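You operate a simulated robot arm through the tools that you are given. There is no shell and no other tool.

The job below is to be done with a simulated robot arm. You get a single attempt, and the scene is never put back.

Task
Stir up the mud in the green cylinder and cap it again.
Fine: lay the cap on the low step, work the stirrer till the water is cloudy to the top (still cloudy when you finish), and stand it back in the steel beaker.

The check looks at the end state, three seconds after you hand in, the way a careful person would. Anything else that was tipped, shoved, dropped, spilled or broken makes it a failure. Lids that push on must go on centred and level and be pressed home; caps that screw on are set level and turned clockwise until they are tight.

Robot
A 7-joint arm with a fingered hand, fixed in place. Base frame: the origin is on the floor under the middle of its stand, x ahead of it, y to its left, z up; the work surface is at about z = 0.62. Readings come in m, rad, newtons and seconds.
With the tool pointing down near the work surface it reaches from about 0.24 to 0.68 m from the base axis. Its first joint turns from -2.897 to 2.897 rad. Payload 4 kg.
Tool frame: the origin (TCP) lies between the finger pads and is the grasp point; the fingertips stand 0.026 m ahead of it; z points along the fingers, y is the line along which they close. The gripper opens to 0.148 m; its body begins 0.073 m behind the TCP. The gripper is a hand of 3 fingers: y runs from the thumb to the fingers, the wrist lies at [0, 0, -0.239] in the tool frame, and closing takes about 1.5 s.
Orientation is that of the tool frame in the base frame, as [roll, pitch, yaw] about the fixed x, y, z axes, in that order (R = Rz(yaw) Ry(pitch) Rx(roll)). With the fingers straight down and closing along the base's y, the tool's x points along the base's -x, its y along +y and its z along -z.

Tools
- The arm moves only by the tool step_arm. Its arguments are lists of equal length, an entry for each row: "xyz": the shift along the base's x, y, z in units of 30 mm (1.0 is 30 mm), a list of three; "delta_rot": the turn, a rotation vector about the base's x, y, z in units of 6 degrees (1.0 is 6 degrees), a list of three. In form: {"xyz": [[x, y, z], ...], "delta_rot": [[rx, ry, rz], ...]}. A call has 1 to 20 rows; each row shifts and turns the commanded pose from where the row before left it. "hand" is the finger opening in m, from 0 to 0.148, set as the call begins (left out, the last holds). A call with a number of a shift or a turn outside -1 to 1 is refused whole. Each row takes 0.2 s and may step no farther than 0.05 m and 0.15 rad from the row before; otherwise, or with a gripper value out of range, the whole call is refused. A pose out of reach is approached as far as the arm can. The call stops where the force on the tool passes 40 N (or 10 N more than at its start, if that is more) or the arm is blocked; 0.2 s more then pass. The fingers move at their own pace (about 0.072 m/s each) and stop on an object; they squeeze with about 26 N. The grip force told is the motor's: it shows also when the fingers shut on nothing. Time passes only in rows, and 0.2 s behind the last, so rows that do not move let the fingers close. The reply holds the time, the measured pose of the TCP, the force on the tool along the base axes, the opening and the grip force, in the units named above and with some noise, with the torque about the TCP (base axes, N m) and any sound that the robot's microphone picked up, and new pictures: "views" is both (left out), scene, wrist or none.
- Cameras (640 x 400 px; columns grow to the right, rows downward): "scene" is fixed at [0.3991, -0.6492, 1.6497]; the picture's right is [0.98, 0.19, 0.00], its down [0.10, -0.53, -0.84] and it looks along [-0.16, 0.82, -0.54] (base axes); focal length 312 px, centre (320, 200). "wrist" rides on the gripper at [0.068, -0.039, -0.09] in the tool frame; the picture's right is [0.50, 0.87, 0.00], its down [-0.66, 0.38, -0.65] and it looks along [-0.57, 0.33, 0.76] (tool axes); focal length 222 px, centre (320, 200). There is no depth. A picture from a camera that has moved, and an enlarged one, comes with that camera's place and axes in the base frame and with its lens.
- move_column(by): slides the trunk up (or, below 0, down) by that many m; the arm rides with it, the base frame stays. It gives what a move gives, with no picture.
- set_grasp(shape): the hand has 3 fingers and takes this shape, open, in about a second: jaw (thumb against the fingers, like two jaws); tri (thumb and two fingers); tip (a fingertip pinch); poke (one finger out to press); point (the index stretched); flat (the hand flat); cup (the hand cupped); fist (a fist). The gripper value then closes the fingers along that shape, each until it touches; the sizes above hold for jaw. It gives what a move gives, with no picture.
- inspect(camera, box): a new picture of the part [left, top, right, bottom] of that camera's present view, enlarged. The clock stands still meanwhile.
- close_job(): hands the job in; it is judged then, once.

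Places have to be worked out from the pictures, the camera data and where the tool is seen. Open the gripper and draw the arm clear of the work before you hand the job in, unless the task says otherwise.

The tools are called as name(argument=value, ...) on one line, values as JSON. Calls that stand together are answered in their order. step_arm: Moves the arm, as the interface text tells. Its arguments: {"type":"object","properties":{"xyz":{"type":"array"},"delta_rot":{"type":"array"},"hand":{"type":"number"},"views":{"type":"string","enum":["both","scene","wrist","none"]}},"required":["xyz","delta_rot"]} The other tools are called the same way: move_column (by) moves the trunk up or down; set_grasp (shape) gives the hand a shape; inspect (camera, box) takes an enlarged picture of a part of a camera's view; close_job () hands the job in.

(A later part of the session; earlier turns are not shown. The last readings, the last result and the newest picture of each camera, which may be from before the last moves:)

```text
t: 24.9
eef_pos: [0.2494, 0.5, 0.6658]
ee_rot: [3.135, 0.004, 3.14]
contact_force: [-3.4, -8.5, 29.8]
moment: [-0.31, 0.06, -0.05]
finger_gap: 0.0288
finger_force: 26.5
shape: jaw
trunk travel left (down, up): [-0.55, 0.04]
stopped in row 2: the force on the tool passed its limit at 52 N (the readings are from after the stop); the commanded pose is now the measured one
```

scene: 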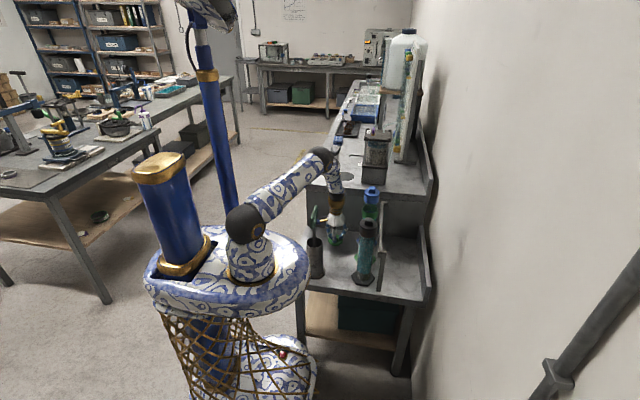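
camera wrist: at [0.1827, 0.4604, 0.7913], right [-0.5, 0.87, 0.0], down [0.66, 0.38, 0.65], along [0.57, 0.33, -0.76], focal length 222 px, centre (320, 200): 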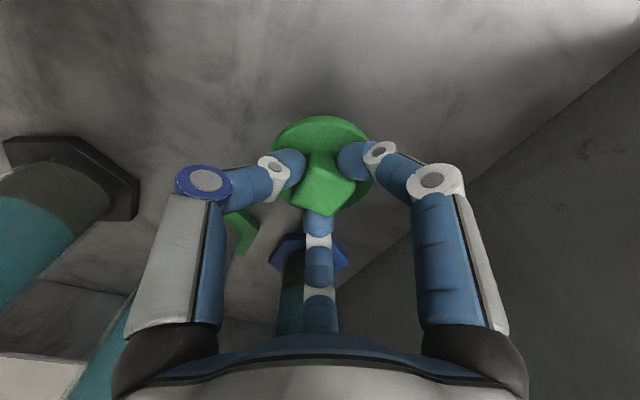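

Contact began at TCP z≈0.668, and my batched steps pressed a bit hard. I back up 2 mm to relieve the load, then open the fingers and check the cap.

step_arm(xyz=[[0, 0, 0.07], [0, 0, 0]], delta_rot=[[0, 0, 0], [0, 0, 0]], views="none")

inspect(camera="scene", box=[325, 205, 385, 255])

inspect(camera="wrist", box=[240, 60, 400, 230])

```text
t: 25.5
eef_pos: [0.2498, 0.5008, 0.6659]
ee_rot: [3.135, 0.001, 3.139]
contact_force: [-2.8, -5.3, 20.7]
moment: [-0.16, 0.05, -0.05]
finger_gap: 0.0288
finger_force: 26.4
shape: jaw
trunk travel left (down, up): [-0.55, 0.04]
```

```text
8.00 times, centred on (355, 230) of scene
camera zoom: at [0.3991, -0.6492, 1.6497], right [0.98, 0.19, 0.0], down [0.1, -0.53, -0.84], along [-0.16, 0.82, -0.54], focal length 2497 px, centre (40, -40)
```

zoom: 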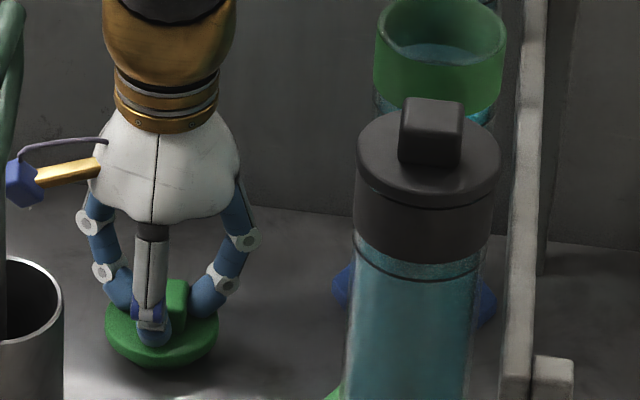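

```text
2.35 times, centred on (320, 145) of wrist
camera zoom: at [0.1821, 0.4609, 0.7566], right [-0.5, 0.87, 0.0], down [0.65, 0.37, 0.66], along [0.57, 0.33, -0.75], focal length 523 px, centre (320, 329)
```

zoom: 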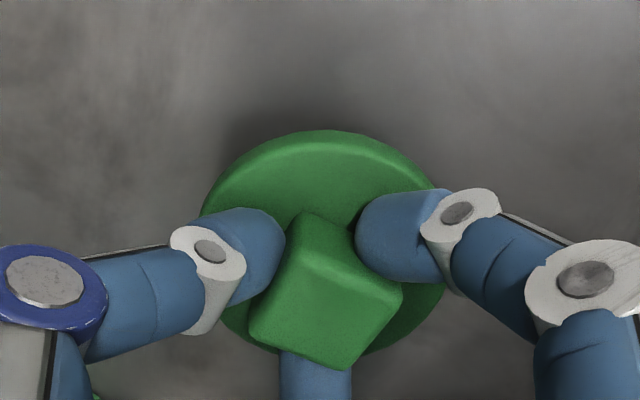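

There is still about 20 N of press, so I raise another 2 mm before releasing.

step_arm(xyz=[[0, 0, 0.05], [0, 0, 0]], delta_rot=[[0, 0, 0], [0, 0, 0]], views="none")

```text
t: 26.1
eef_pos: [0.2505, 0.5006, 0.6673]
ee_rot: [3.138, 0.0, 3.14]
contact_force: [-0.8, -2.0, 2.6]
moment: [-0.03, 0.0, 0.02]
finger_gap: 0.0281
finger_force: 25.7
shape: jaw
trunk travel left (down, up): [-0.55, 0.04]
```

The load is down to about 3 N, so I open the fingers to release the cap.

step_arm(xyz=[[0, 0, 0], [0, 0, 0], [0, 0, 0], [0, 0, 0]], delta_rot=[[0, 0, 0], [0, 0, 0], [0, 0, 0], [0, 0, 0]], hand=0.07)

inspect(camera="scene", box=[325, 205, 385, 255])

inspect(camera="wrist", box=[240, 60, 400, 230])

```text
t: 27.1
eef_pos: [0.2493, 0.5018, 0.6678]
ee_rot: [3.138, 0.0, 3.141]
contact_force: [0.3, -0.8, -0.6]
moment: [-0.01, 0.0, 0.02]
finger_gap: 0.0694
finger_force: 0.1
shape: jaw
trunk travel left (down, up): [-0.55, 0.04]
camera wrist: at [0.1824, 0.4616, 0.7575], right [-0.5, 0.87, 0.0], down [0.65, 0.38, 0.66], along [0.57, 0.33, -0.75], focal length 222 px, centre (320, 200)
```

scene: 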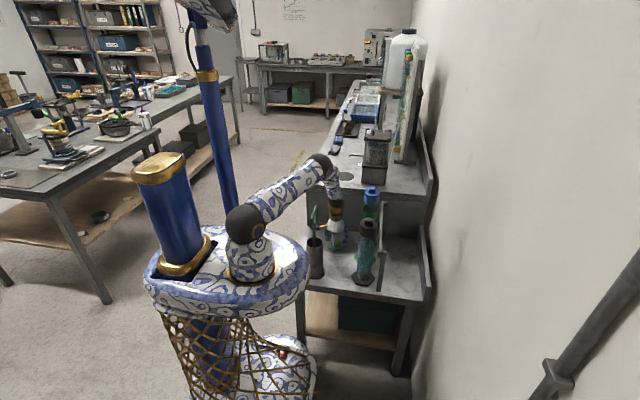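
wrist: 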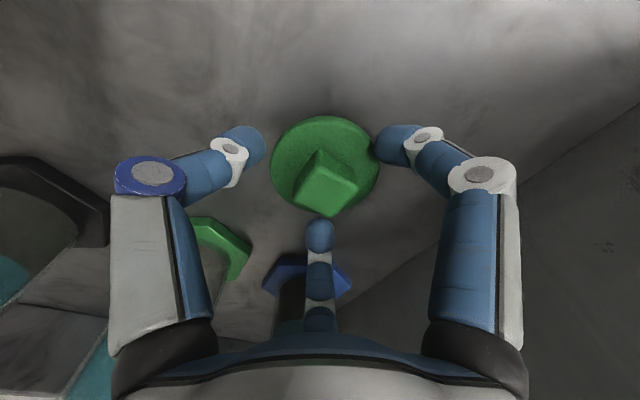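

```text
8.00 times, centred on (355, 230) of scene
camera zoom: at [0.3991, -0.6492, 1.6497], right [0.98, 0.19, 0.0], down [0.1, -0.53, -0.84], along [-0.16, 0.82, -0.54], focal length 2497 px, centre (40, -40)
```

zoom: 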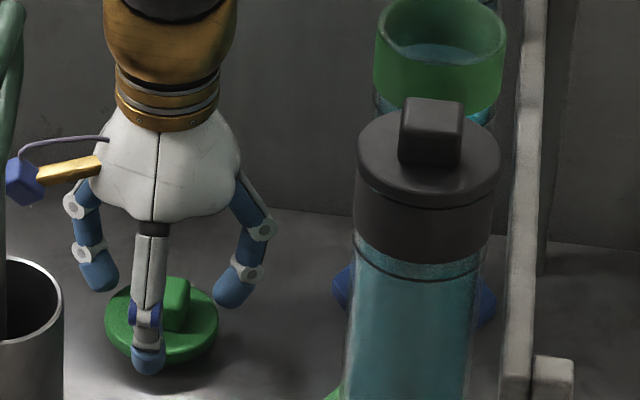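

```text
2.35 times, centred on (320, 145) of wrist
camera zoom: at [0.1824, 0.4616, 0.7575], right [-0.5, 0.87, 0.0], down [0.65, 0.38, 0.66], along [0.57, 0.33, -0.75], focal length 523 px, centre (320, 329)
```

zoom: 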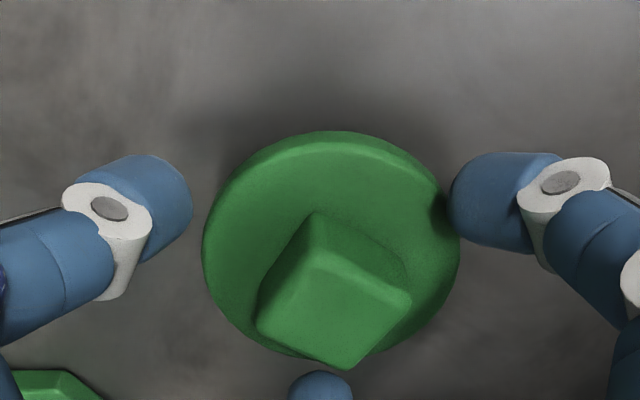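

The cap sits flat on the low step with the knob up. I raise straight up to clear everything.

step_arm(xyz=[[0, 0, 0.2], [0, 0, 0.5], [0, 0, 1], [0, 0, 1], [0, 0, 1], [0, 0, 1], [0, 0, 1], [0, 0, 1], [0, 0, 1], [0, 0, 1], [0, 0, 1], [0, 0, 1], [0, 0, 1], [0, 0, 1], [0, 0, 0.5], [0, 0, 0]], delta_rot=[[0, 0, 0], [0, 0, 0], [0, 0, 0], [0, 0, 0], [0, 0, 0], [0, 0, 0], [0, 0, 0], [0, 0, 0], [0, 0, 0], [0, 0, 0], [0, 0, 0], [0, 0, 0], [0, 0, 0], [0, 0, 0], [0, 0, 0], [0, 0, 0]])

inspect(camera="scene", box=[280, 180, 400, 300])

inspect(camera="scene", box=[300, 195, 340, 285])

```text
t: 30.5
eef_pos: [0.2497, 0.5019, 1.0654]
ee_rot: [3.138, 0.002, 3.139]
contact_force: [-0.4, -0.3, 0.0]
moment: [0.0, -0.01, 0.01]
finger_gap: 0.0696
finger_force: 0.0
shape: jaw
trunk travel left (down, up): [-0.55, 0.04]
camera wrist: at [0.1816, 0.4617, 1.1553], right [-0.5, 0.87, 0.0], down [0.66, 0.38, 0.66], along [0.57, 0.33, -0.75], focal length 222 px, centre (320, 200)
```

scene: 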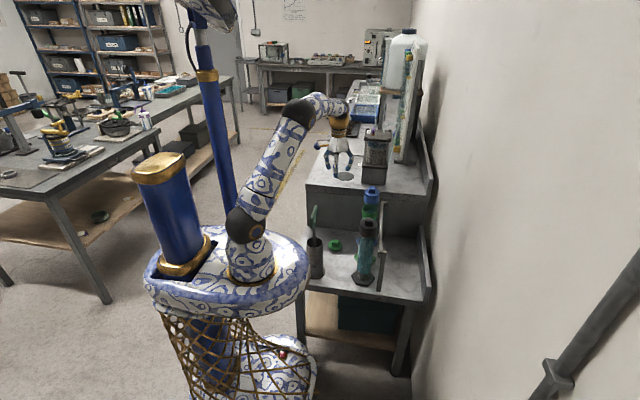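
wrist: 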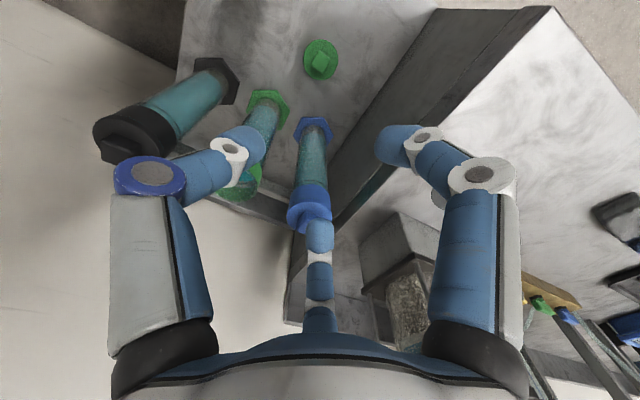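

```text
3.33 times, centred on (340, 240) of scene
camera zoom: at [0.3991, -0.6492, 1.6497], right [0.98, 0.19, 0.0], down [0.1, -0.53, -0.84], along [-0.16, 0.82, -0.54], focal length 1040 px, centre (253, 67)
```

zoom: 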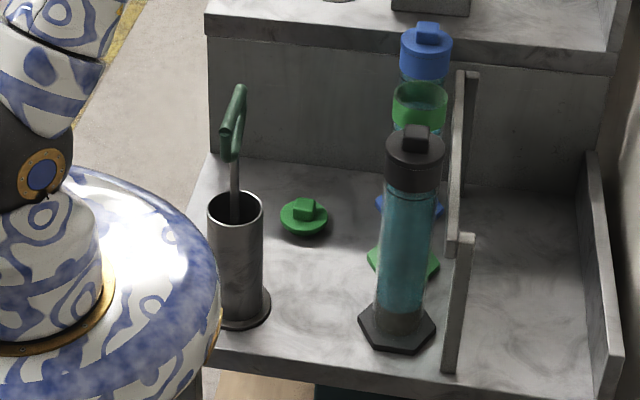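

```text
4.44 times, centred on (320, 240) of scene
camera zoom: at [0.3991, -0.6492, 1.6497], right [0.98, 0.19, 0.0], down [0.1, -0.53, -0.84], along [-0.16, 0.82, -0.54], focal length 1387 px, centre (320, 22)
```

zoom: 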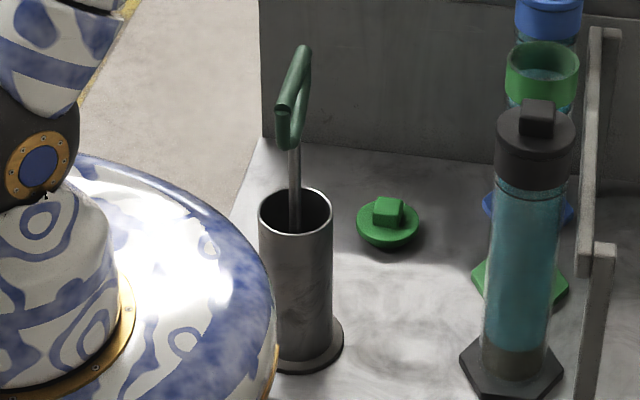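

The cap rests flat and well clear. Next I look closely at the stirrer's handle, which appears to be a crossbar roughly along y with something beneath it.

inspect(camera="scene", box=[303, 200, 328, 240])

inspect(camera="scene", box=[300, 230, 332, 282])

```text
10.00 times, centred on (316, 220) of scene
camera zoom: at [0.3991, -0.6492, 1.6497], right [0.98, 0.19, 0.0], down [0.1, -0.53, -0.84], along [-0.16, 0.82, -0.54], focal length 3121 px, centre (365, 0)
```

zoom: 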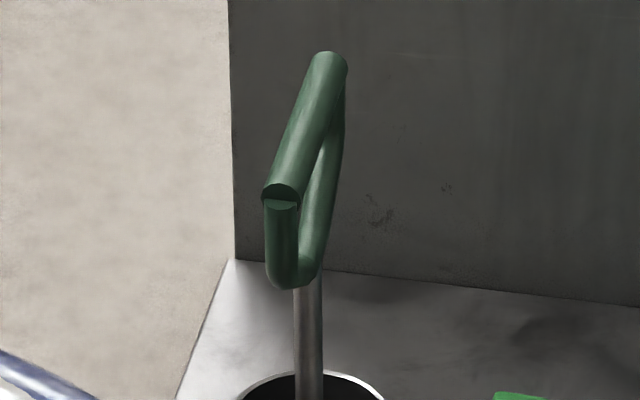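

```text
7.69 times, centred on (316, 256) of scene
camera zoom: at [0.3991, -0.6492, 1.6497], right [0.98, 0.19, 0.0], down [0.1, -0.53, -0.84], along [-0.16, 0.82, -0.54], focal length 2401 px, centre (351, -231)
```

zoom: 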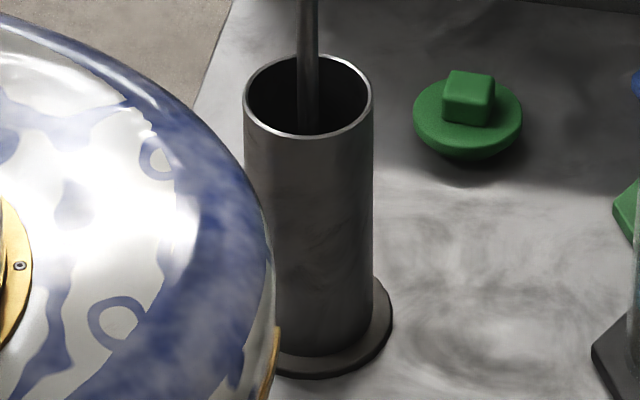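

The stirrer has a D-shaped handle: top bar about 16 mm thick lying along y, centred near (0.187, 0.328, 0.945), with an open loop below it. I need the thumb and fingers on its ±x sides, so I move toward it at height and turn the hand +90° about z.

step_arm(xyz=[[-0.14, -0.39, 0], [-0.14, -0.39, 0], [-0.14, -0.39, 0], [-0.14, -0.39, 0], [-0.14, -0.39, 0], [-0.14, -0.39, 0], [-0.14, -0.39, 0], [-0.14, -0.39, 0], [-0.14, -0.39, 0], [-0.14, -0.39, 0], [-0.14, -0.39, 0], [-0.14, -0.39, 0], [-0.14, -0.39, 0], [-0.14, -0.39, 0], [-0.14, -0.39, 0], [0, 0, 0]], delta_rot=[[0, 0, 1], [0, 0, 1], [0, 0, 1], [0, 0, 1], [0, 0, 1], [0, 0, 1], [0, 0, 1], [0, 0, 1], [0, 0, 1], [0, 0, 1], [0, 0, 1], [0, 0, 1], [0, 0, 1], [0, 0, 1], [0, 0, 1], [0, 0, 0]])

inspect(camera="scene", box=[280, 140, 400, 260])

```text
t: 33.9
eef_pos: [0.1859, 0.3269, 1.0642]
ee_rot: [3.138, 0.002, -1.572]
contact_force: [-0.1, -0.4, 0.0]
moment: [0.02, 0.02, 0.01]
finger_gap: 0.0697
finger_force: 0.1
shape: jaw
trunk travel left (down, up): [-0.55, 0.04]
camera wrist: at [0.2253, 0.2583, 1.1543], right [-0.87, -0.5, 0.0], down [-0.38, 0.65, 0.66], along [-0.33, 0.57, -0.75], focal length 222 px, centre (320, 200)
```

scene: 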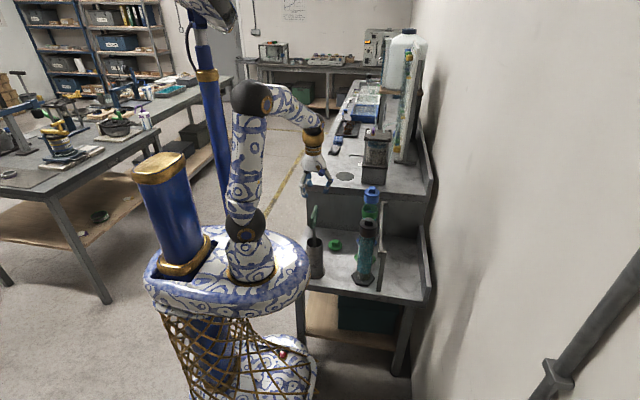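
wrist: 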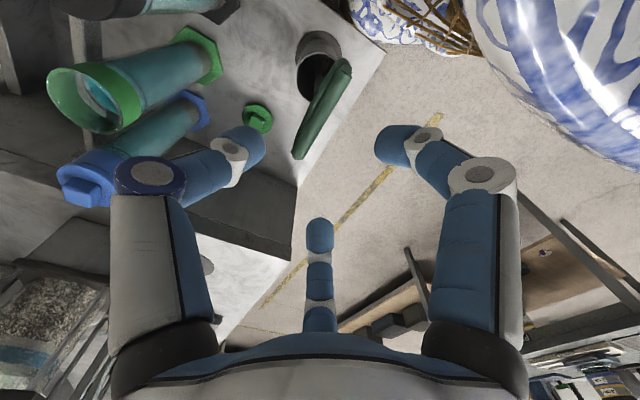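

```text
3.33 times, centred on (340, 200) of scene
camera zoom: at [0.3991, -0.6492, 1.6497], right [0.98, 0.19, 0.0], down [0.1, -0.53, -0.84], along [-0.16, 0.82, -0.54], focal length 1040 px, centre (253, 200)
```

zoom: 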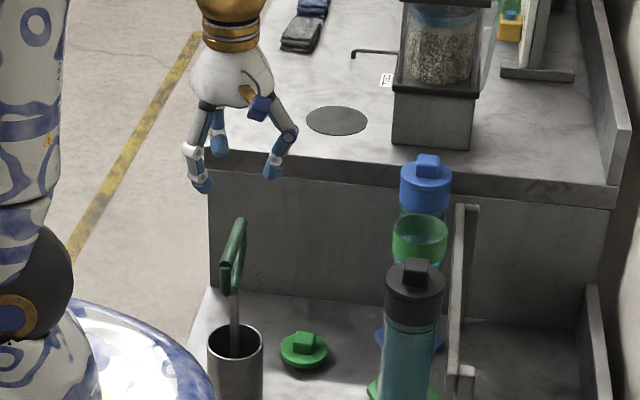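

The turn went fine and the hand is above the handle. I zoom the wrist camera on the bar to centre precisely.

inspect(camera="wrist", box=[260, 20, 400, 180])

inspect(camera="scene", box=[295, 165, 335, 240])

```text
2.50 times, centred on (330, 100) of wrist
camera zoom: at [0.2253, 0.2583, 1.1543], right [-0.87, -0.5, 0.0], down [-0.38, 0.65, 0.66], along [-0.33, 0.57, -0.75], focal length 555 px, centre (295, 450)
```

zoom: 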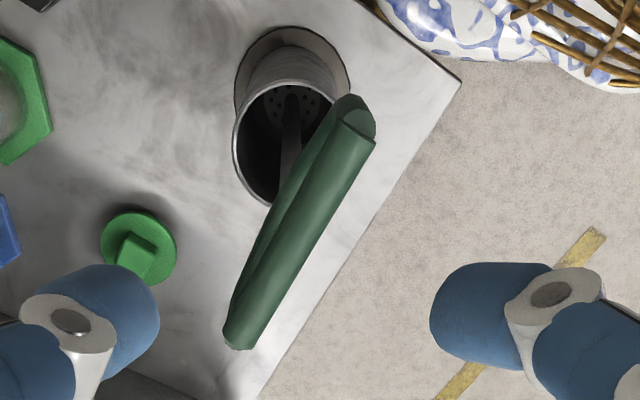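

```text
5.33 times, centred on (315, 202) of scene
camera zoom: at [0.3991, -0.6492, 1.6497], right [0.98, 0.19, 0.0], down [0.1, -0.53, -0.84], along [-0.16, 0.82, -0.54], focal length 1665 px, centre (347, 187)
```

zoom: 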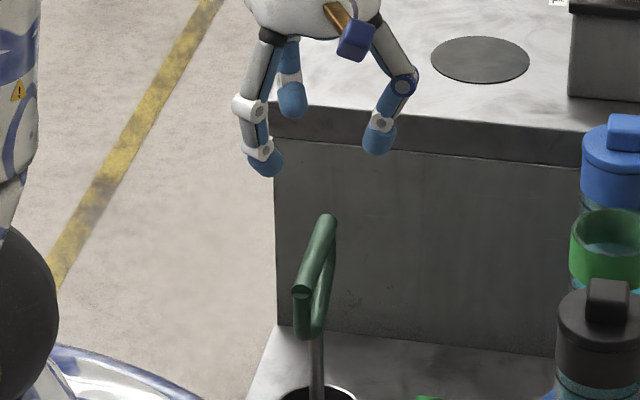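

The bar runs along y at x≈0.187, centred at y≈0.326, just under the hand. I descend to about 3 cm above grasp height and check alignment.

step_arm(xyz=[[0.03, 0, -0.8], [0, 0, -0.8], [0, 0, -0.8], [0, 0, -0.4], [0, 0, 0]], delta_rot=[[0, 0, 0], [0, 0, 0], [0, 0, 0], [0, 0, 0], [0, 0, 0]], hand=0.07)

inspect(camera="wrist", box=[240, 60, 400, 230])

inspect(camera="scene", box=[295, 185, 335, 235])

```text
t: 35.1
eef_pos: [0.1882, 0.3254, 0.9797]
ee_rot: [3.139, 0.001, -1.573]
contact_force: [0.5, -0.3, -0.6]
moment: [-0.02, 0.03, 0.01]
finger_gap: 0.0696
finger_force: 0.1
shape: jaw
trunk travel left (down, up): [-0.55, 0.04]
camera wrist: at [0.2269, 0.2586, 1.0688], right [-0.87, -0.5, 0.0], down [-0.38, 0.65, 0.66], along [-0.33, 0.57, -0.75], focal length 222 px, centre (320, 200)
```

scene: 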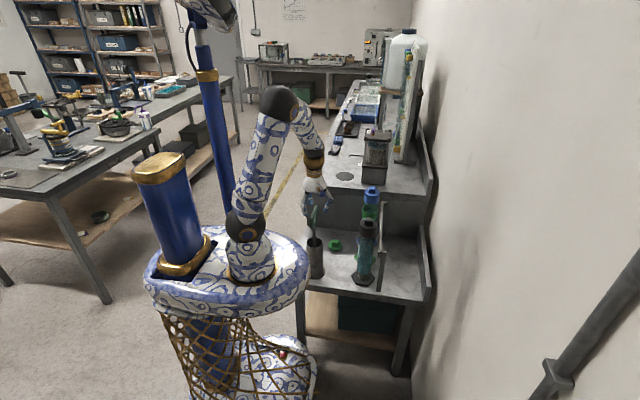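
wrist: 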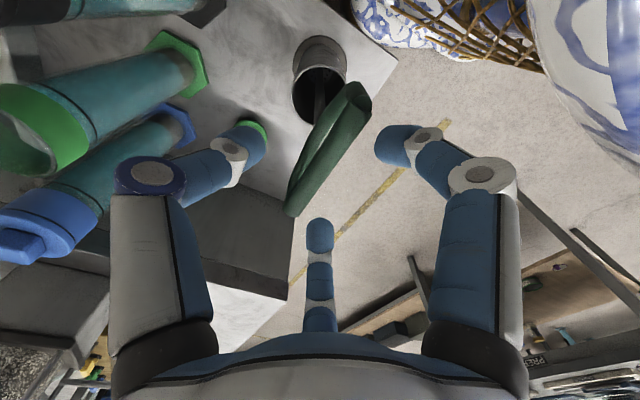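

```text
2.35 times, centred on (320, 145) of wrist
camera zoom: at [0.2269, 0.2586, 1.0688], right [-0.87, -0.5, 0.0], down [-0.38, 0.65, 0.66], along [-0.33, 0.57, -0.75], focal length 523 px, centre (320, 329)
```

zoom: 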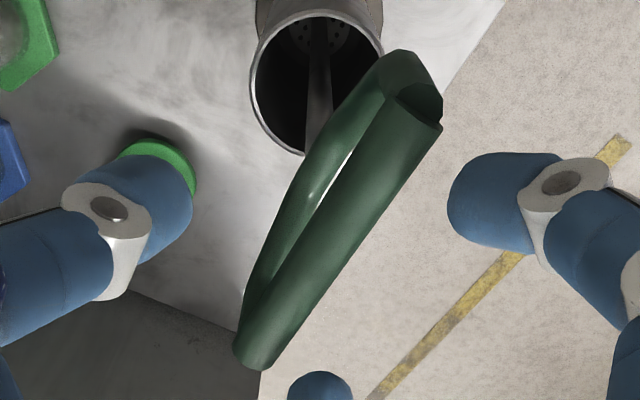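

```text
8.00 times, centred on (315, 210) of scene
camera zoom: at [0.3991, -0.6492, 1.6497], right [0.98, 0.19, 0.0], down [0.1, -0.53, -0.84], along [-0.16, 0.82, -0.54], focal length 2497 px, centre (360, 120)
```

zoom: 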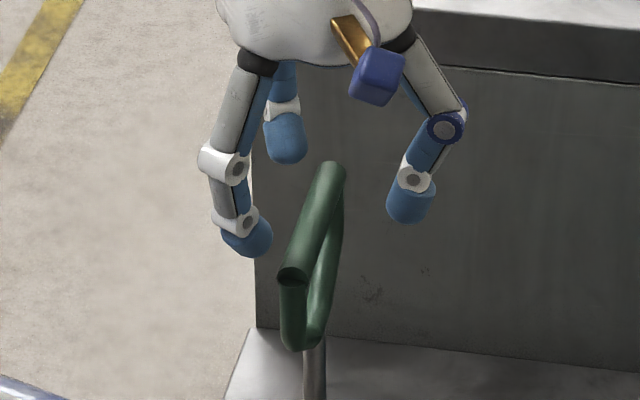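

The hand is centred on the bar in x and y. I lower to put the pads level with the bar and close in stages.

step_arm(xyz=[[0, 0, -0.4], [0, 0, -0.37], [0, 0, 0]], delta_rot=[[0, 0, 0], [0, 0, 0], [0, 0, 0]], hand=0.045, views="none")

inspect(camera="wrist", box=[240, 60, 400, 230])

inspect(camera="scene", box=[295, 190, 335, 240])

```text
t: 35.9
eef_pos: [0.1881, 0.3253, 0.9563]
ee_rot: [3.14, 0.0, -1.573]
contact_force: [0.0, 1.1, -0.2]
moment: [0.04, 0.04, -0.02]
finger_gap: 0.0452
finger_force: 0.1
shape: jaw
trunk travel left (down, up): [-0.55, 0.04]
```

```text
2.35 times, centred on (320, 145) of wrist
camera zoom: at [0.2275, 0.2578, 1.047], right [-0.87, -0.5, 0.0], down [-0.38, 0.66, 0.66], along [-0.33, 0.57, -0.76], focal length 523 px, centre (320, 329)
```

zoom: 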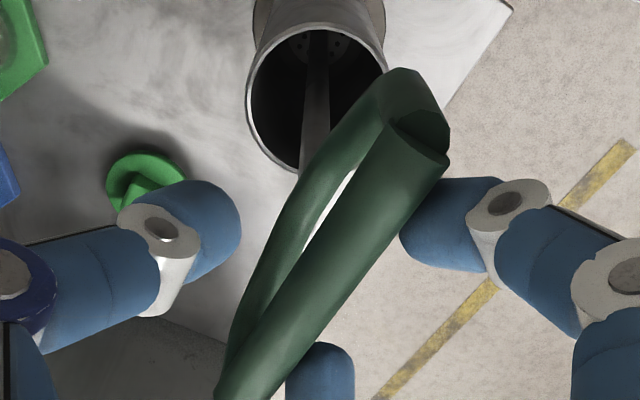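

```text
8.00 times, centred on (315, 215) of scene
camera zoom: at [0.3991, -0.6492, 1.6497], right [0.98, 0.19, 0.0], down [0.1, -0.53, -0.84], along [-0.16, 0.82, -0.54], focal length 2497 px, centre (360, 80)
```

zoom: 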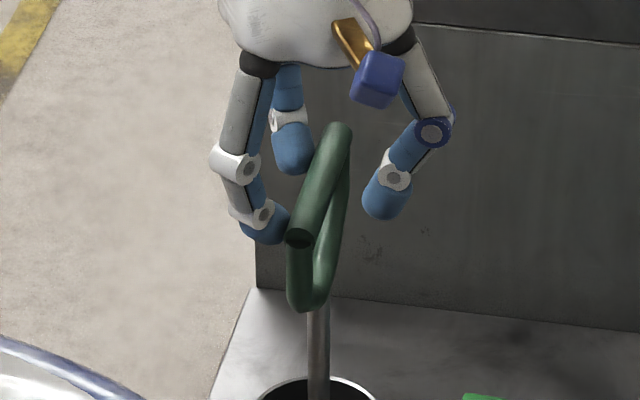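

The fingertips flank the bar at its mid-height. I close firmly now.

step_arm(xyz=[[0, 0, 0], [0, 0, 0], [0, 0, 0]], delta_rot=[[0, 0, 0], [0, 0, 0], [0, 0, 0]], hand=0.025, views="none")

step_arm(xyz=[[0, 0, 0], [0, 0, 0], [0, 0, 0], [0, 0, 0]], delta_rot=[[0, 0, 0], [0, 0, 0], [0, 0, 0], [0, 0, 0]], hand=0.0)

inspect(camera="wrist", box=[240, 60, 400, 230])

inspect(camera="scene", box=[295, 190, 335, 240])

```text
t: 36.7
eef_pos: [0.1885, 0.3257, 0.9574]
ee_rot: [3.138, 0.002, -1.574]
contact_force: [-0.6, 0.7, -0.1]
moment: [0.0, 0.01, -0.01]
finger_gap: 0.0254
finger_force: 0.1
shape: jaw
trunk travel left (down, up): [-0.55, 0.04]
```

```text
t: 37.7
eef_pos: [0.1884, 0.3252, 0.9569]
ee_rot: [3.138, 0.001, -1.573]
contact_force: [-0.3, 0.5, -0.9]
moment: [-0.01, -0.01, 0.01]
finger_gap: 0.016
finger_force: 25.8
shape: jaw
trunk travel left (down, up): [-0.55, 0.04]
camera wrist: at [0.2275, 0.2579, 1.0472], right [-0.87, -0.5, 0.0], down [-0.38, 0.66, 0.66], along [-0.33, 0.57, -0.75], focal length 222 px, centre (320, 200)
```

scene: 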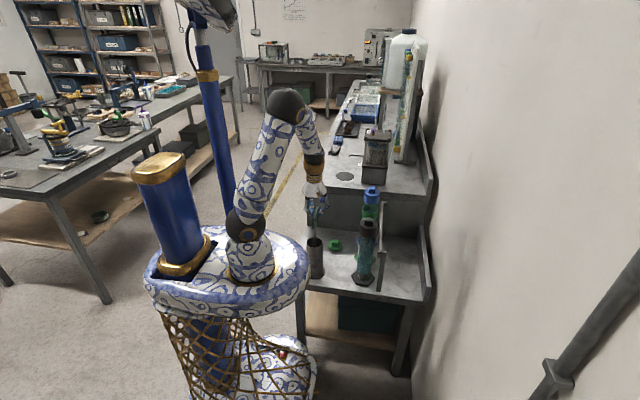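
wrist: 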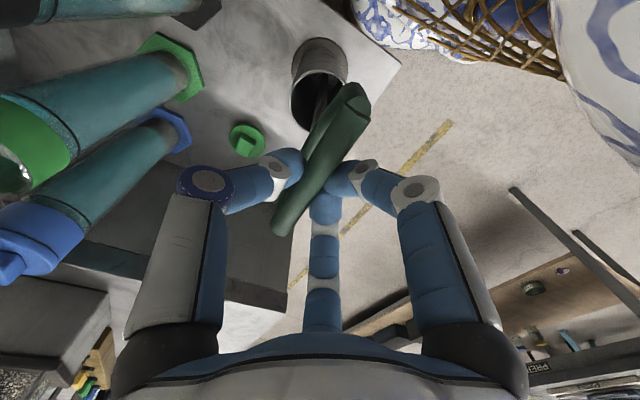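

```text
2.35 times, centred on (320, 145) of wrist
camera zoom: at [0.2275, 0.2579, 1.0472], right [-0.87, -0.5, 0.0], down [-0.38, 0.66, 0.66], along [-0.33, 0.57, -0.75], focal length 523 px, centre (320, 329)
```

zoom: 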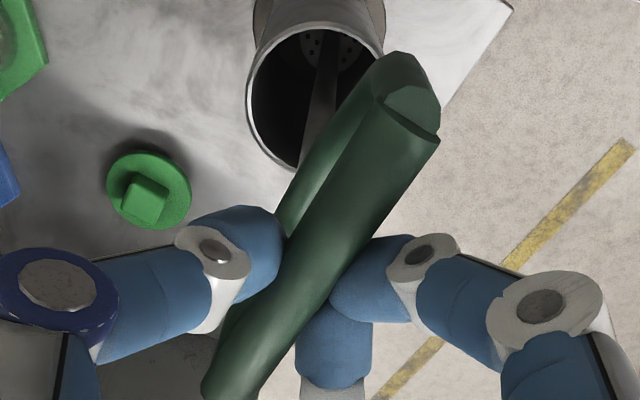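

```text
8.00 times, centred on (315, 215) of scene
camera zoom: at [0.3991, -0.6492, 1.6497], right [0.98, 0.19, 0.0], down [0.1, -0.53, -0.84], along [-0.16, 0.82, -0.54], focal length 2497 px, centre (360, 80)
```

zoom: 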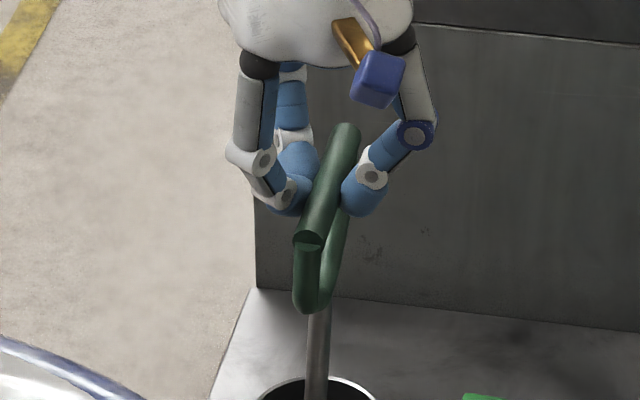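

The bar is held at 16 mm opening with full grip force. I lift slowly and check that the rod hangs straight and doesn't drag the beaker.

step_arm(xyz=[[0, 0, 0.2], [0, 0, 0.4], [0, 0, 0.4], [0, 0, 0]], delta_rot=[[0, 0, 0], [0, 0, 0], [0, 0, 0], [0, 0, 0]])

inspect(camera="scene", box=[290, 180, 350, 290])

inspect(camera="wrist", box=[240, 40, 400, 210])

```text
t: 38.7
eef_pos: [0.188, 0.3251, 0.9864]
ee_rot: [3.137, 0.0, -1.571]
contact_force: [-0.3, -0.5, -1.1]
moment: [-0.03, 0.01, 0.05]
finger_gap: 0.0161
finger_force: 26.2
shape: jaw
trunk travel left (down, up): [-0.55, 0.04]
camera wrist: at [0.2275, 0.2575, 1.0773], right [-0.87, -0.5, 0.0], down [-0.38, 0.65, 0.66], along [-0.33, 0.57, -0.75], focal length 222 px, centre (320, 200)
```

scene: 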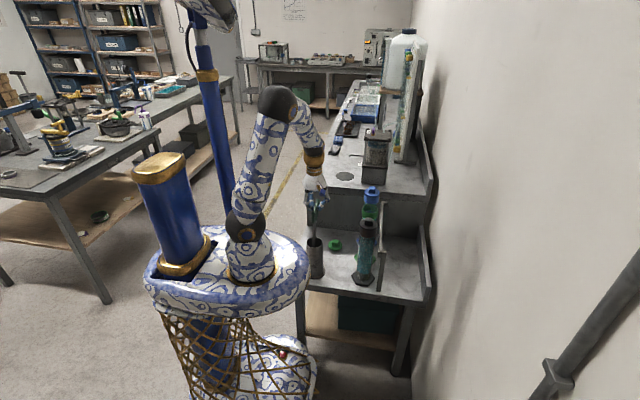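
wrist: 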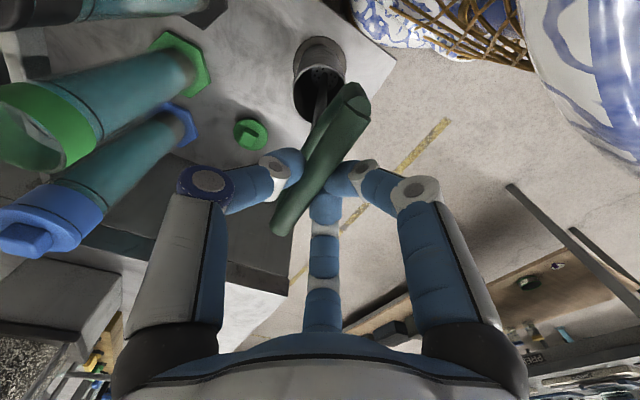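

```text
3.64 times, centred on (320, 235) of scene
camera zoom: at [0.3991, -0.6492, 1.6497], right [0.98, 0.19, 0.0], down [0.1, -0.53, -0.84], along [-0.16, 0.82, -0.54], focal length 1135 px, centre (320, 73)
```

zoom: 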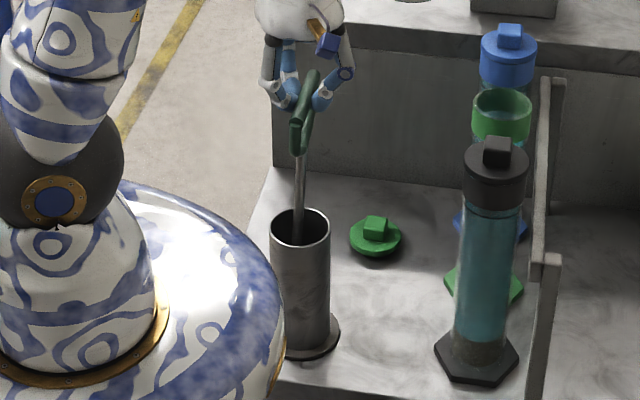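

```text
2.35 times, centred on (320, 125) of wrist
camera zoom: at [0.2275, 0.2575, 1.0773], right [-0.87, -0.5, 0.0], down [-0.38, 0.65, 0.66], along [-0.33, 0.57, -0.75], focal length 523 px, centre (320, 376)
```

zoom: 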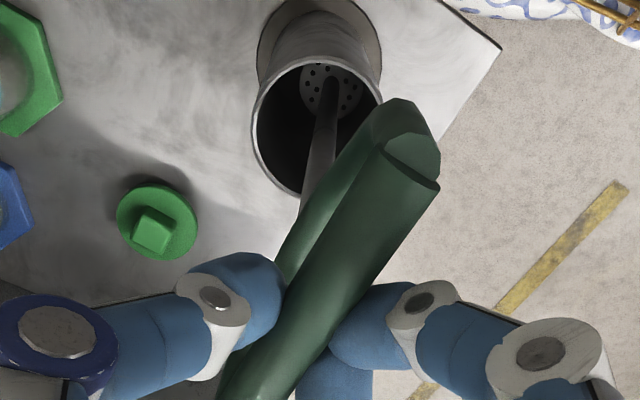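

The stirrer comes up with the hand and only slight tilt. I keep lifting straight until the disc is well clear of the beaker.

step_arm(xyz=[[0, 0, 0.4], [0, 0, 0.6], [0, 0, 0.6], [0, 0, 0.6], [0, 0, 0.6], [0, 0, 0.6], [0, 0, 0.6], [0, 0, 0.6], [0, 0, 0.6], [0, 0, 0.6], [0, 0, 0.4], [0, 0, 0.3], [0, 0, 0]], delta_rot=[[0, 0, 0], [0, 0, 0], [0, 0, 0], [0, 0, 0], [0, 0, 0], [0, 0, 0], [0, 0, 0], [0, 0, 0], [0, 0, 0], [0, 0, 0], [0, 0, 0], [0, 0, 0], [0, 0, 0]])

inspect(camera="scene", box=[280, 130, 360, 290])

inspect(camera="wrist", box=[240, 40, 400, 210])

```text
t: 41.5
eef_pos: [0.1878, 0.3246, 1.1826]
ee_rot: [3.139, 0.001, -1.574]
contact_force: [0.1, 0.0, -1.4]
moment: [0.03, 0.01, -0.01]
finger_gap: 0.016
finger_force: 26.3
shape: jaw
trunk travel left (down, up): [-0.55, 0.04]
camera wrist: at [0.2275, 0.2575, 1.2726], right [-0.87, -0.5, 0.0], down [-0.38, 0.66, 0.66], along [-0.33, 0.57, -0.76], focal length 222 px, centre (320, 200)
```

scene: 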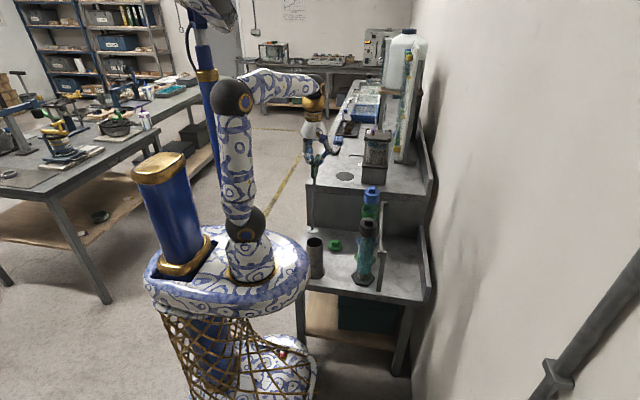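
wrist: 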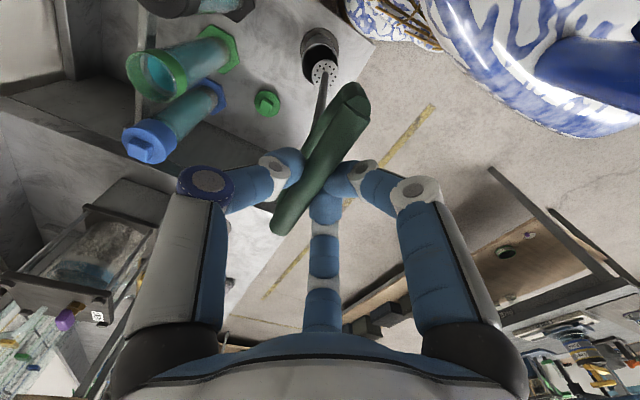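

```text
2.50 times, centred on (320, 210) of scene
camera zoom: at [0.3991, -0.6492, 1.6497], right [0.98, 0.19, 0.0], down [0.1, -0.53, -0.84], along [-0.16, 0.82, -0.54], focal length 780 px, centre (320, 175)
```

zoom: 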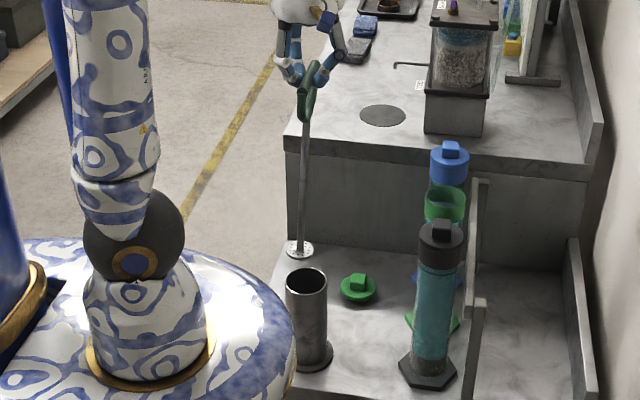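

```text
2.35 times, centred on (320, 125) of wrist
camera zoom: at [0.2275, 0.2575, 1.2726], right [-0.87, -0.5, 0.0], down [-0.38, 0.66, 0.66], along [-0.33, 0.57, -0.76], focal length 523 px, centre (320, 376)
```

zoom: 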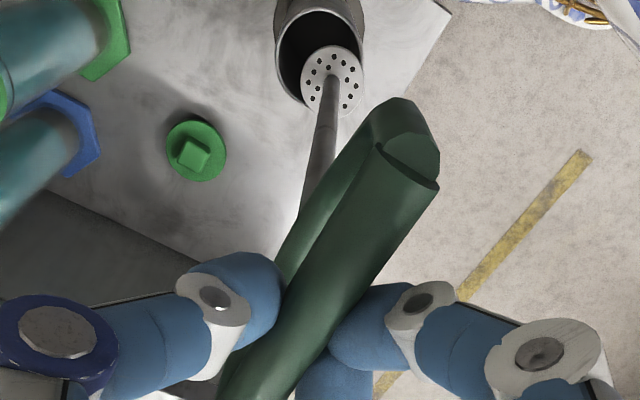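

The stirrer is clear of the beaker, but its disc hangs about 9 mm toward −x (roughly 1.6° of tilt). I raise the trunk the last 4 cm for reach, then correct the tilt and rise further.

move_column(by=0.04)

step_arm(xyz=[[0, 0, 0.5], [0, 0, 0.5], [0, 0, 0.4], [0, 0, 0]], delta_rot=[[0, -0.09, 0], [0, -0.09, 0], [0, -0.09, 0], [0, 0, 0]])

inspect(camera="scene", box=[280, 110, 380, 250])

inspect(camera="wrist", box=[240, 40, 400, 210])

```text
t: 42.3
eef_pos: [0.1876, 0.3251, 1.2236]
ee_rot: [3.137, 0.0, -1.574]
contact_force: [-0.5, 0.4, -1.6]
moment: [0.0, -0.01, -0.01]
finger_gap: 0.0159
finger_force: 26.0
shape: jaw
trunk travel left (down, up): [-0.59, 0.0]
```

```text
t: 43.3
eef_pos: [0.1874, 0.3256, 1.2645]
ee_rot: [-3.118, -0.001, -1.572]
contact_force: [0.5, -0.8, -1.3]
moment: [0.01, -0.04, 0.0]
finger_gap: 0.0161
finger_force: 25.8
shape: jaw
trunk travel left (down, up): [-0.59, 0.0]
camera wrist: at [0.225, 0.2575, 1.3561], right [-0.87, -0.5, -0.02], down [-0.39, 0.66, 0.64], along [-0.31, 0.57, -0.76], focal length 222 px, centre (320, 200)
```

scene: 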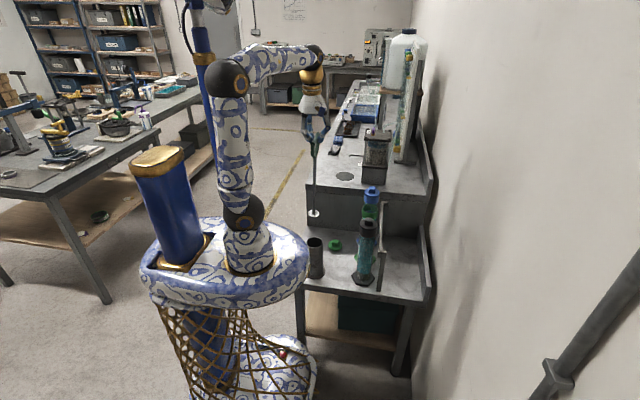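
wrist: 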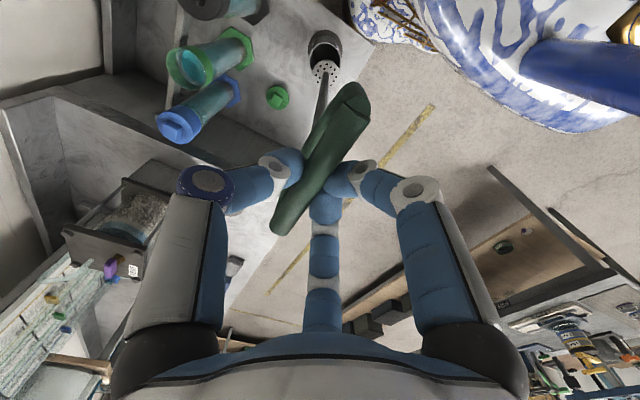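

```text
2.86 times, centred on (330, 180) of scene
camera zoom: at [0.3991, -0.6492, 1.6497], right [0.98, 0.19, 0.0], down [0.1, -0.53, -0.84], along [-0.16, 0.82, -0.54], focal length 892 px, centre (291, 257)
```

zoom: 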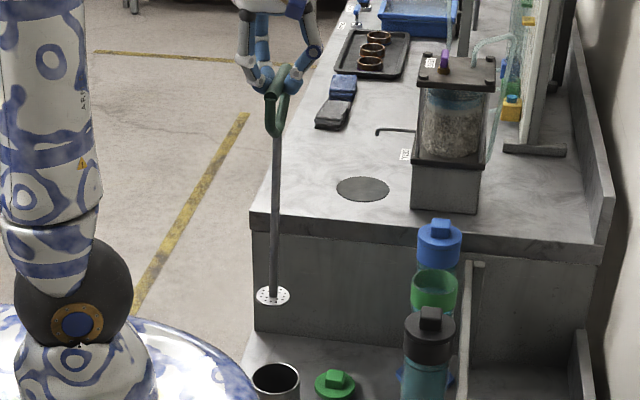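

```text
2.35 times, centred on (320, 125) of wrist
camera zoom: at [0.225, 0.2575, 1.3561], right [-0.87, -0.5, -0.02], down [-0.39, 0.66, 0.64], along [-0.31, 0.57, -0.76], focal length 523 px, centre (320, 376)
```

zoom: 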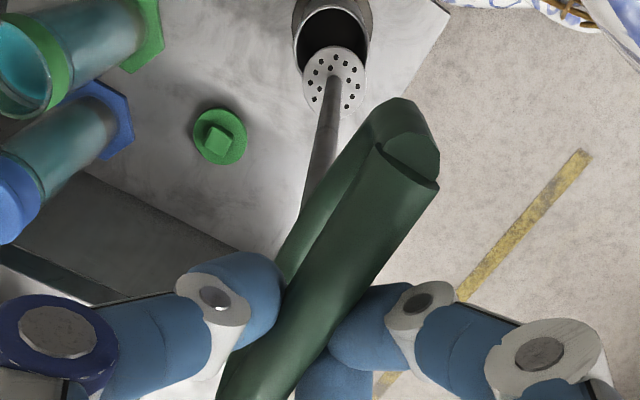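

The disc now hangs right under the TCP at about z 0.943, above the 0.905 collar. I carry it across, ramping speed, to a point over the green cylinder.

step_arm(xyz=[[0.38, 0.22, 0], [0.76, 0.44, 0], [0.95, 0.555, 0], [0.95, 0.555, 0], [0.95, 0.555, 0], [0.95, 0.555, 0], [0.95, 0.555, 0], [0.76, 0.44, 0], [0.38, 0.22, 0], [0, 0, 0], [0, 0, 0]], delta_rot=[[0, 0, 0], [0, 0, 0], [0, 0, 0], [0, 0, 0], [0, 0, 0], [0, 0, 0], [0, 0, 0], [0, 0, 0], [0, 0, 0], [0, 0, 0], [0, 0, 0]])

inspect(camera="scene", box=[320, 100, 420, 230])

inspect(camera="scene", box=[350, 170, 390, 220])

inspect(camera="wrist", box=[270, 40, 390, 140])

```text
t: 45.7
eef_pos: [0.3987, 0.4487, 1.2641]
ee_rot: [-3.116, 0.0, -1.572]
contact_force: [0.5, 0.5, -1.2]
moment: [-0.01, -0.02, -0.01]
finger_gap: 0.0159
finger_force: 26.0
shape: jaw
trunk travel left (down, up): [-0.59, 0.0]
camera wrist: at [0.4362, 0.3808, 1.3555], right [-0.87, -0.5, -0.02], down [-0.39, 0.66, 0.64], along [-0.31, 0.57, -0.76], focal length 222 px, centre (320, 200)
```

scene: 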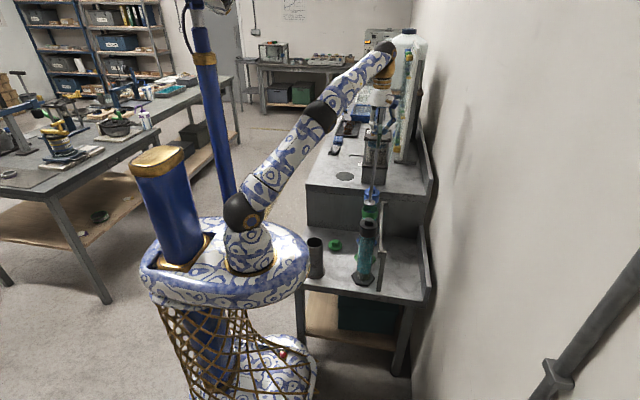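
wrist: 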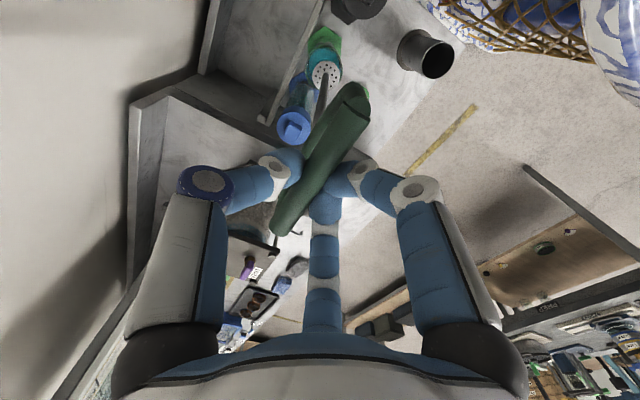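

```text
3.08 times, centred on (370, 165) of scene
camera zoom: at [0.3991, -0.6492, 1.6497], right [0.98, 0.19, 0.0], down [0.1, -0.53, -0.84], along [-0.16, 0.82, -0.54], focal length 960 px, centre (166, 308)
```

zoom: 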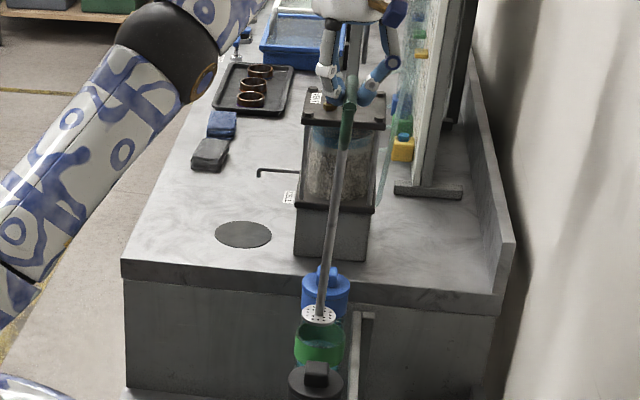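

```text
8.00 times, centred on (370, 195) of scene
camera zoom: at [0.3991, -0.6492, 1.6497], right [0.98, 0.19, 0.0], down [0.1, -0.53, -0.84], along [-0.16, 0.82, -0.54], focal length 2497 px, centre (-80, 240)
```

zoom: 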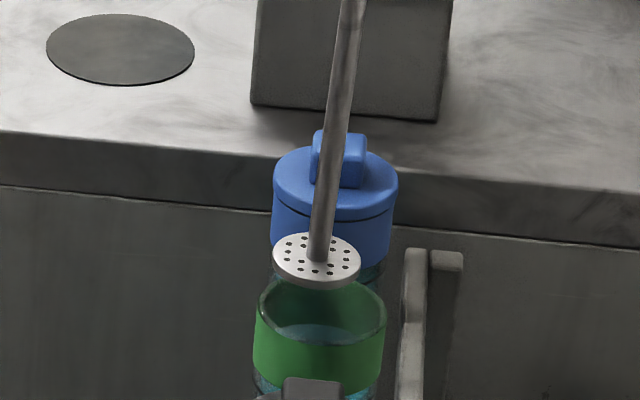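

```text
4.00 times, centred on (330, 90) of wrist
camera zoom: at [0.4362, 0.3808, 1.3555], right [-0.87, -0.5, -0.02], down [-0.39, 0.66, 0.64], along [-0.31, 0.57, -0.76], focal length 888 px, centre (280, 640)
```

zoom: 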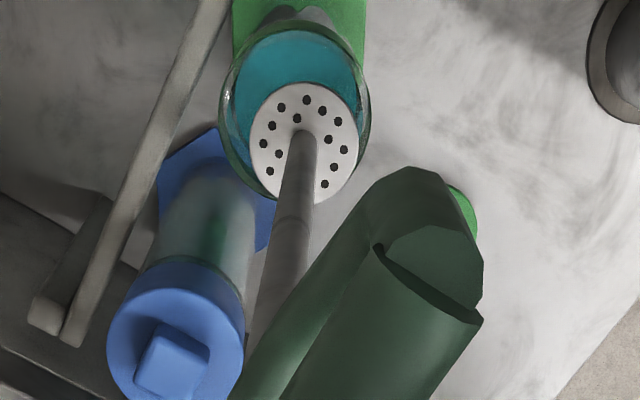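

The disc is over the opening but sits about 6 mm toward −x with the rod still leaning about 1.6°, since the bar is held slightly off the tool axis. I tilt the hand a further 1.6° to bring the rod upright, then re-check.

step_arm(xyz=[[0, 0, 0], [0, 0, 0], [0, 0, 0], [0, 0, 0]], delta_rot=[[0, -0.09, 0], [0, -0.09, 0], [0, -0.08, 0], [0, 0, 0]], views="none")

inspect(camera="scene", box=[350, 170, 390, 220])

inspect(camera="wrist", box=[270, 40, 390, 140])

inspect(camera="scene", box=[345, 120, 395, 210])

```text
t: 46.7
eef_pos: [0.3987, 0.4478, 1.2641]
ee_rot: [-3.089, 0.001, -1.57]
contact_force: [0.1, 0.2, -0.7]
moment: [0.02, -0.01, 0.02]
finger_gap: 0.016
finger_force: 26.4
shape: jaw
trunk travel left (down, up): [-0.59, 0.0]
```

```text
8.00 times, centred on (370, 195) of scene
camera zoom: at [0.3991, -0.6492, 1.6497], right [0.98, 0.19, 0.0], down [0.1, -0.53, -0.84], along [-0.16, 0.82, -0.54], focal length 2497 px, centre (-80, 240)
```

zoom: 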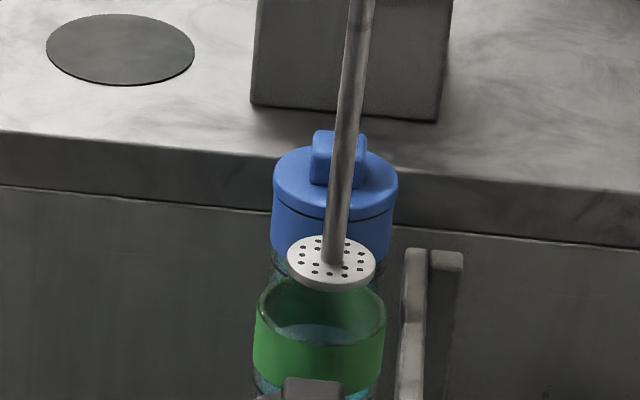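

```text
4.00 times, centred on (330, 90) of wrist
camera zoom: at [0.4338, 0.3809, 1.3566], right [-0.87, -0.5, -0.05], down [-0.41, 0.65, 0.63], along [-0.29, 0.57, -0.77], focal length 888 px, centre (280, 640)
```

zoom: 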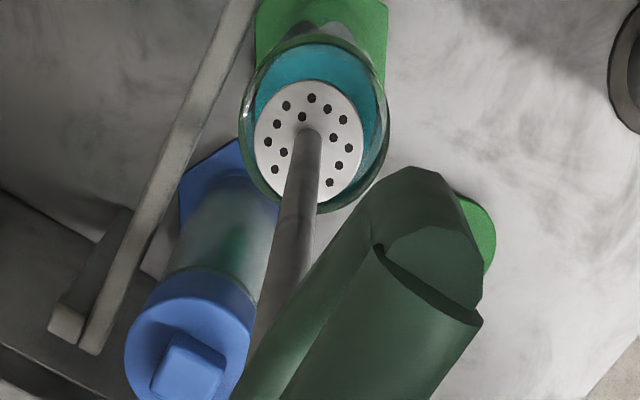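

```text
4.44 times, centred on (370, 165) of scene
camera zoom: at [0.3991, -0.6492, 1.6497], right [0.98, 0.19, 0.0], down [0.1, -0.53, -0.84], along [-0.16, 0.82, -0.54], focal length 1387 px, centre (98, 356)
```

zoom: 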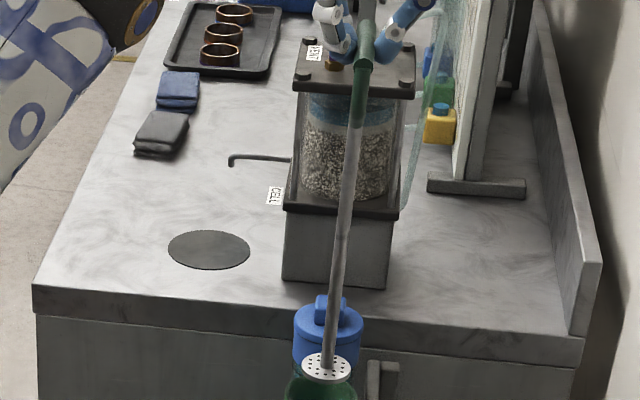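

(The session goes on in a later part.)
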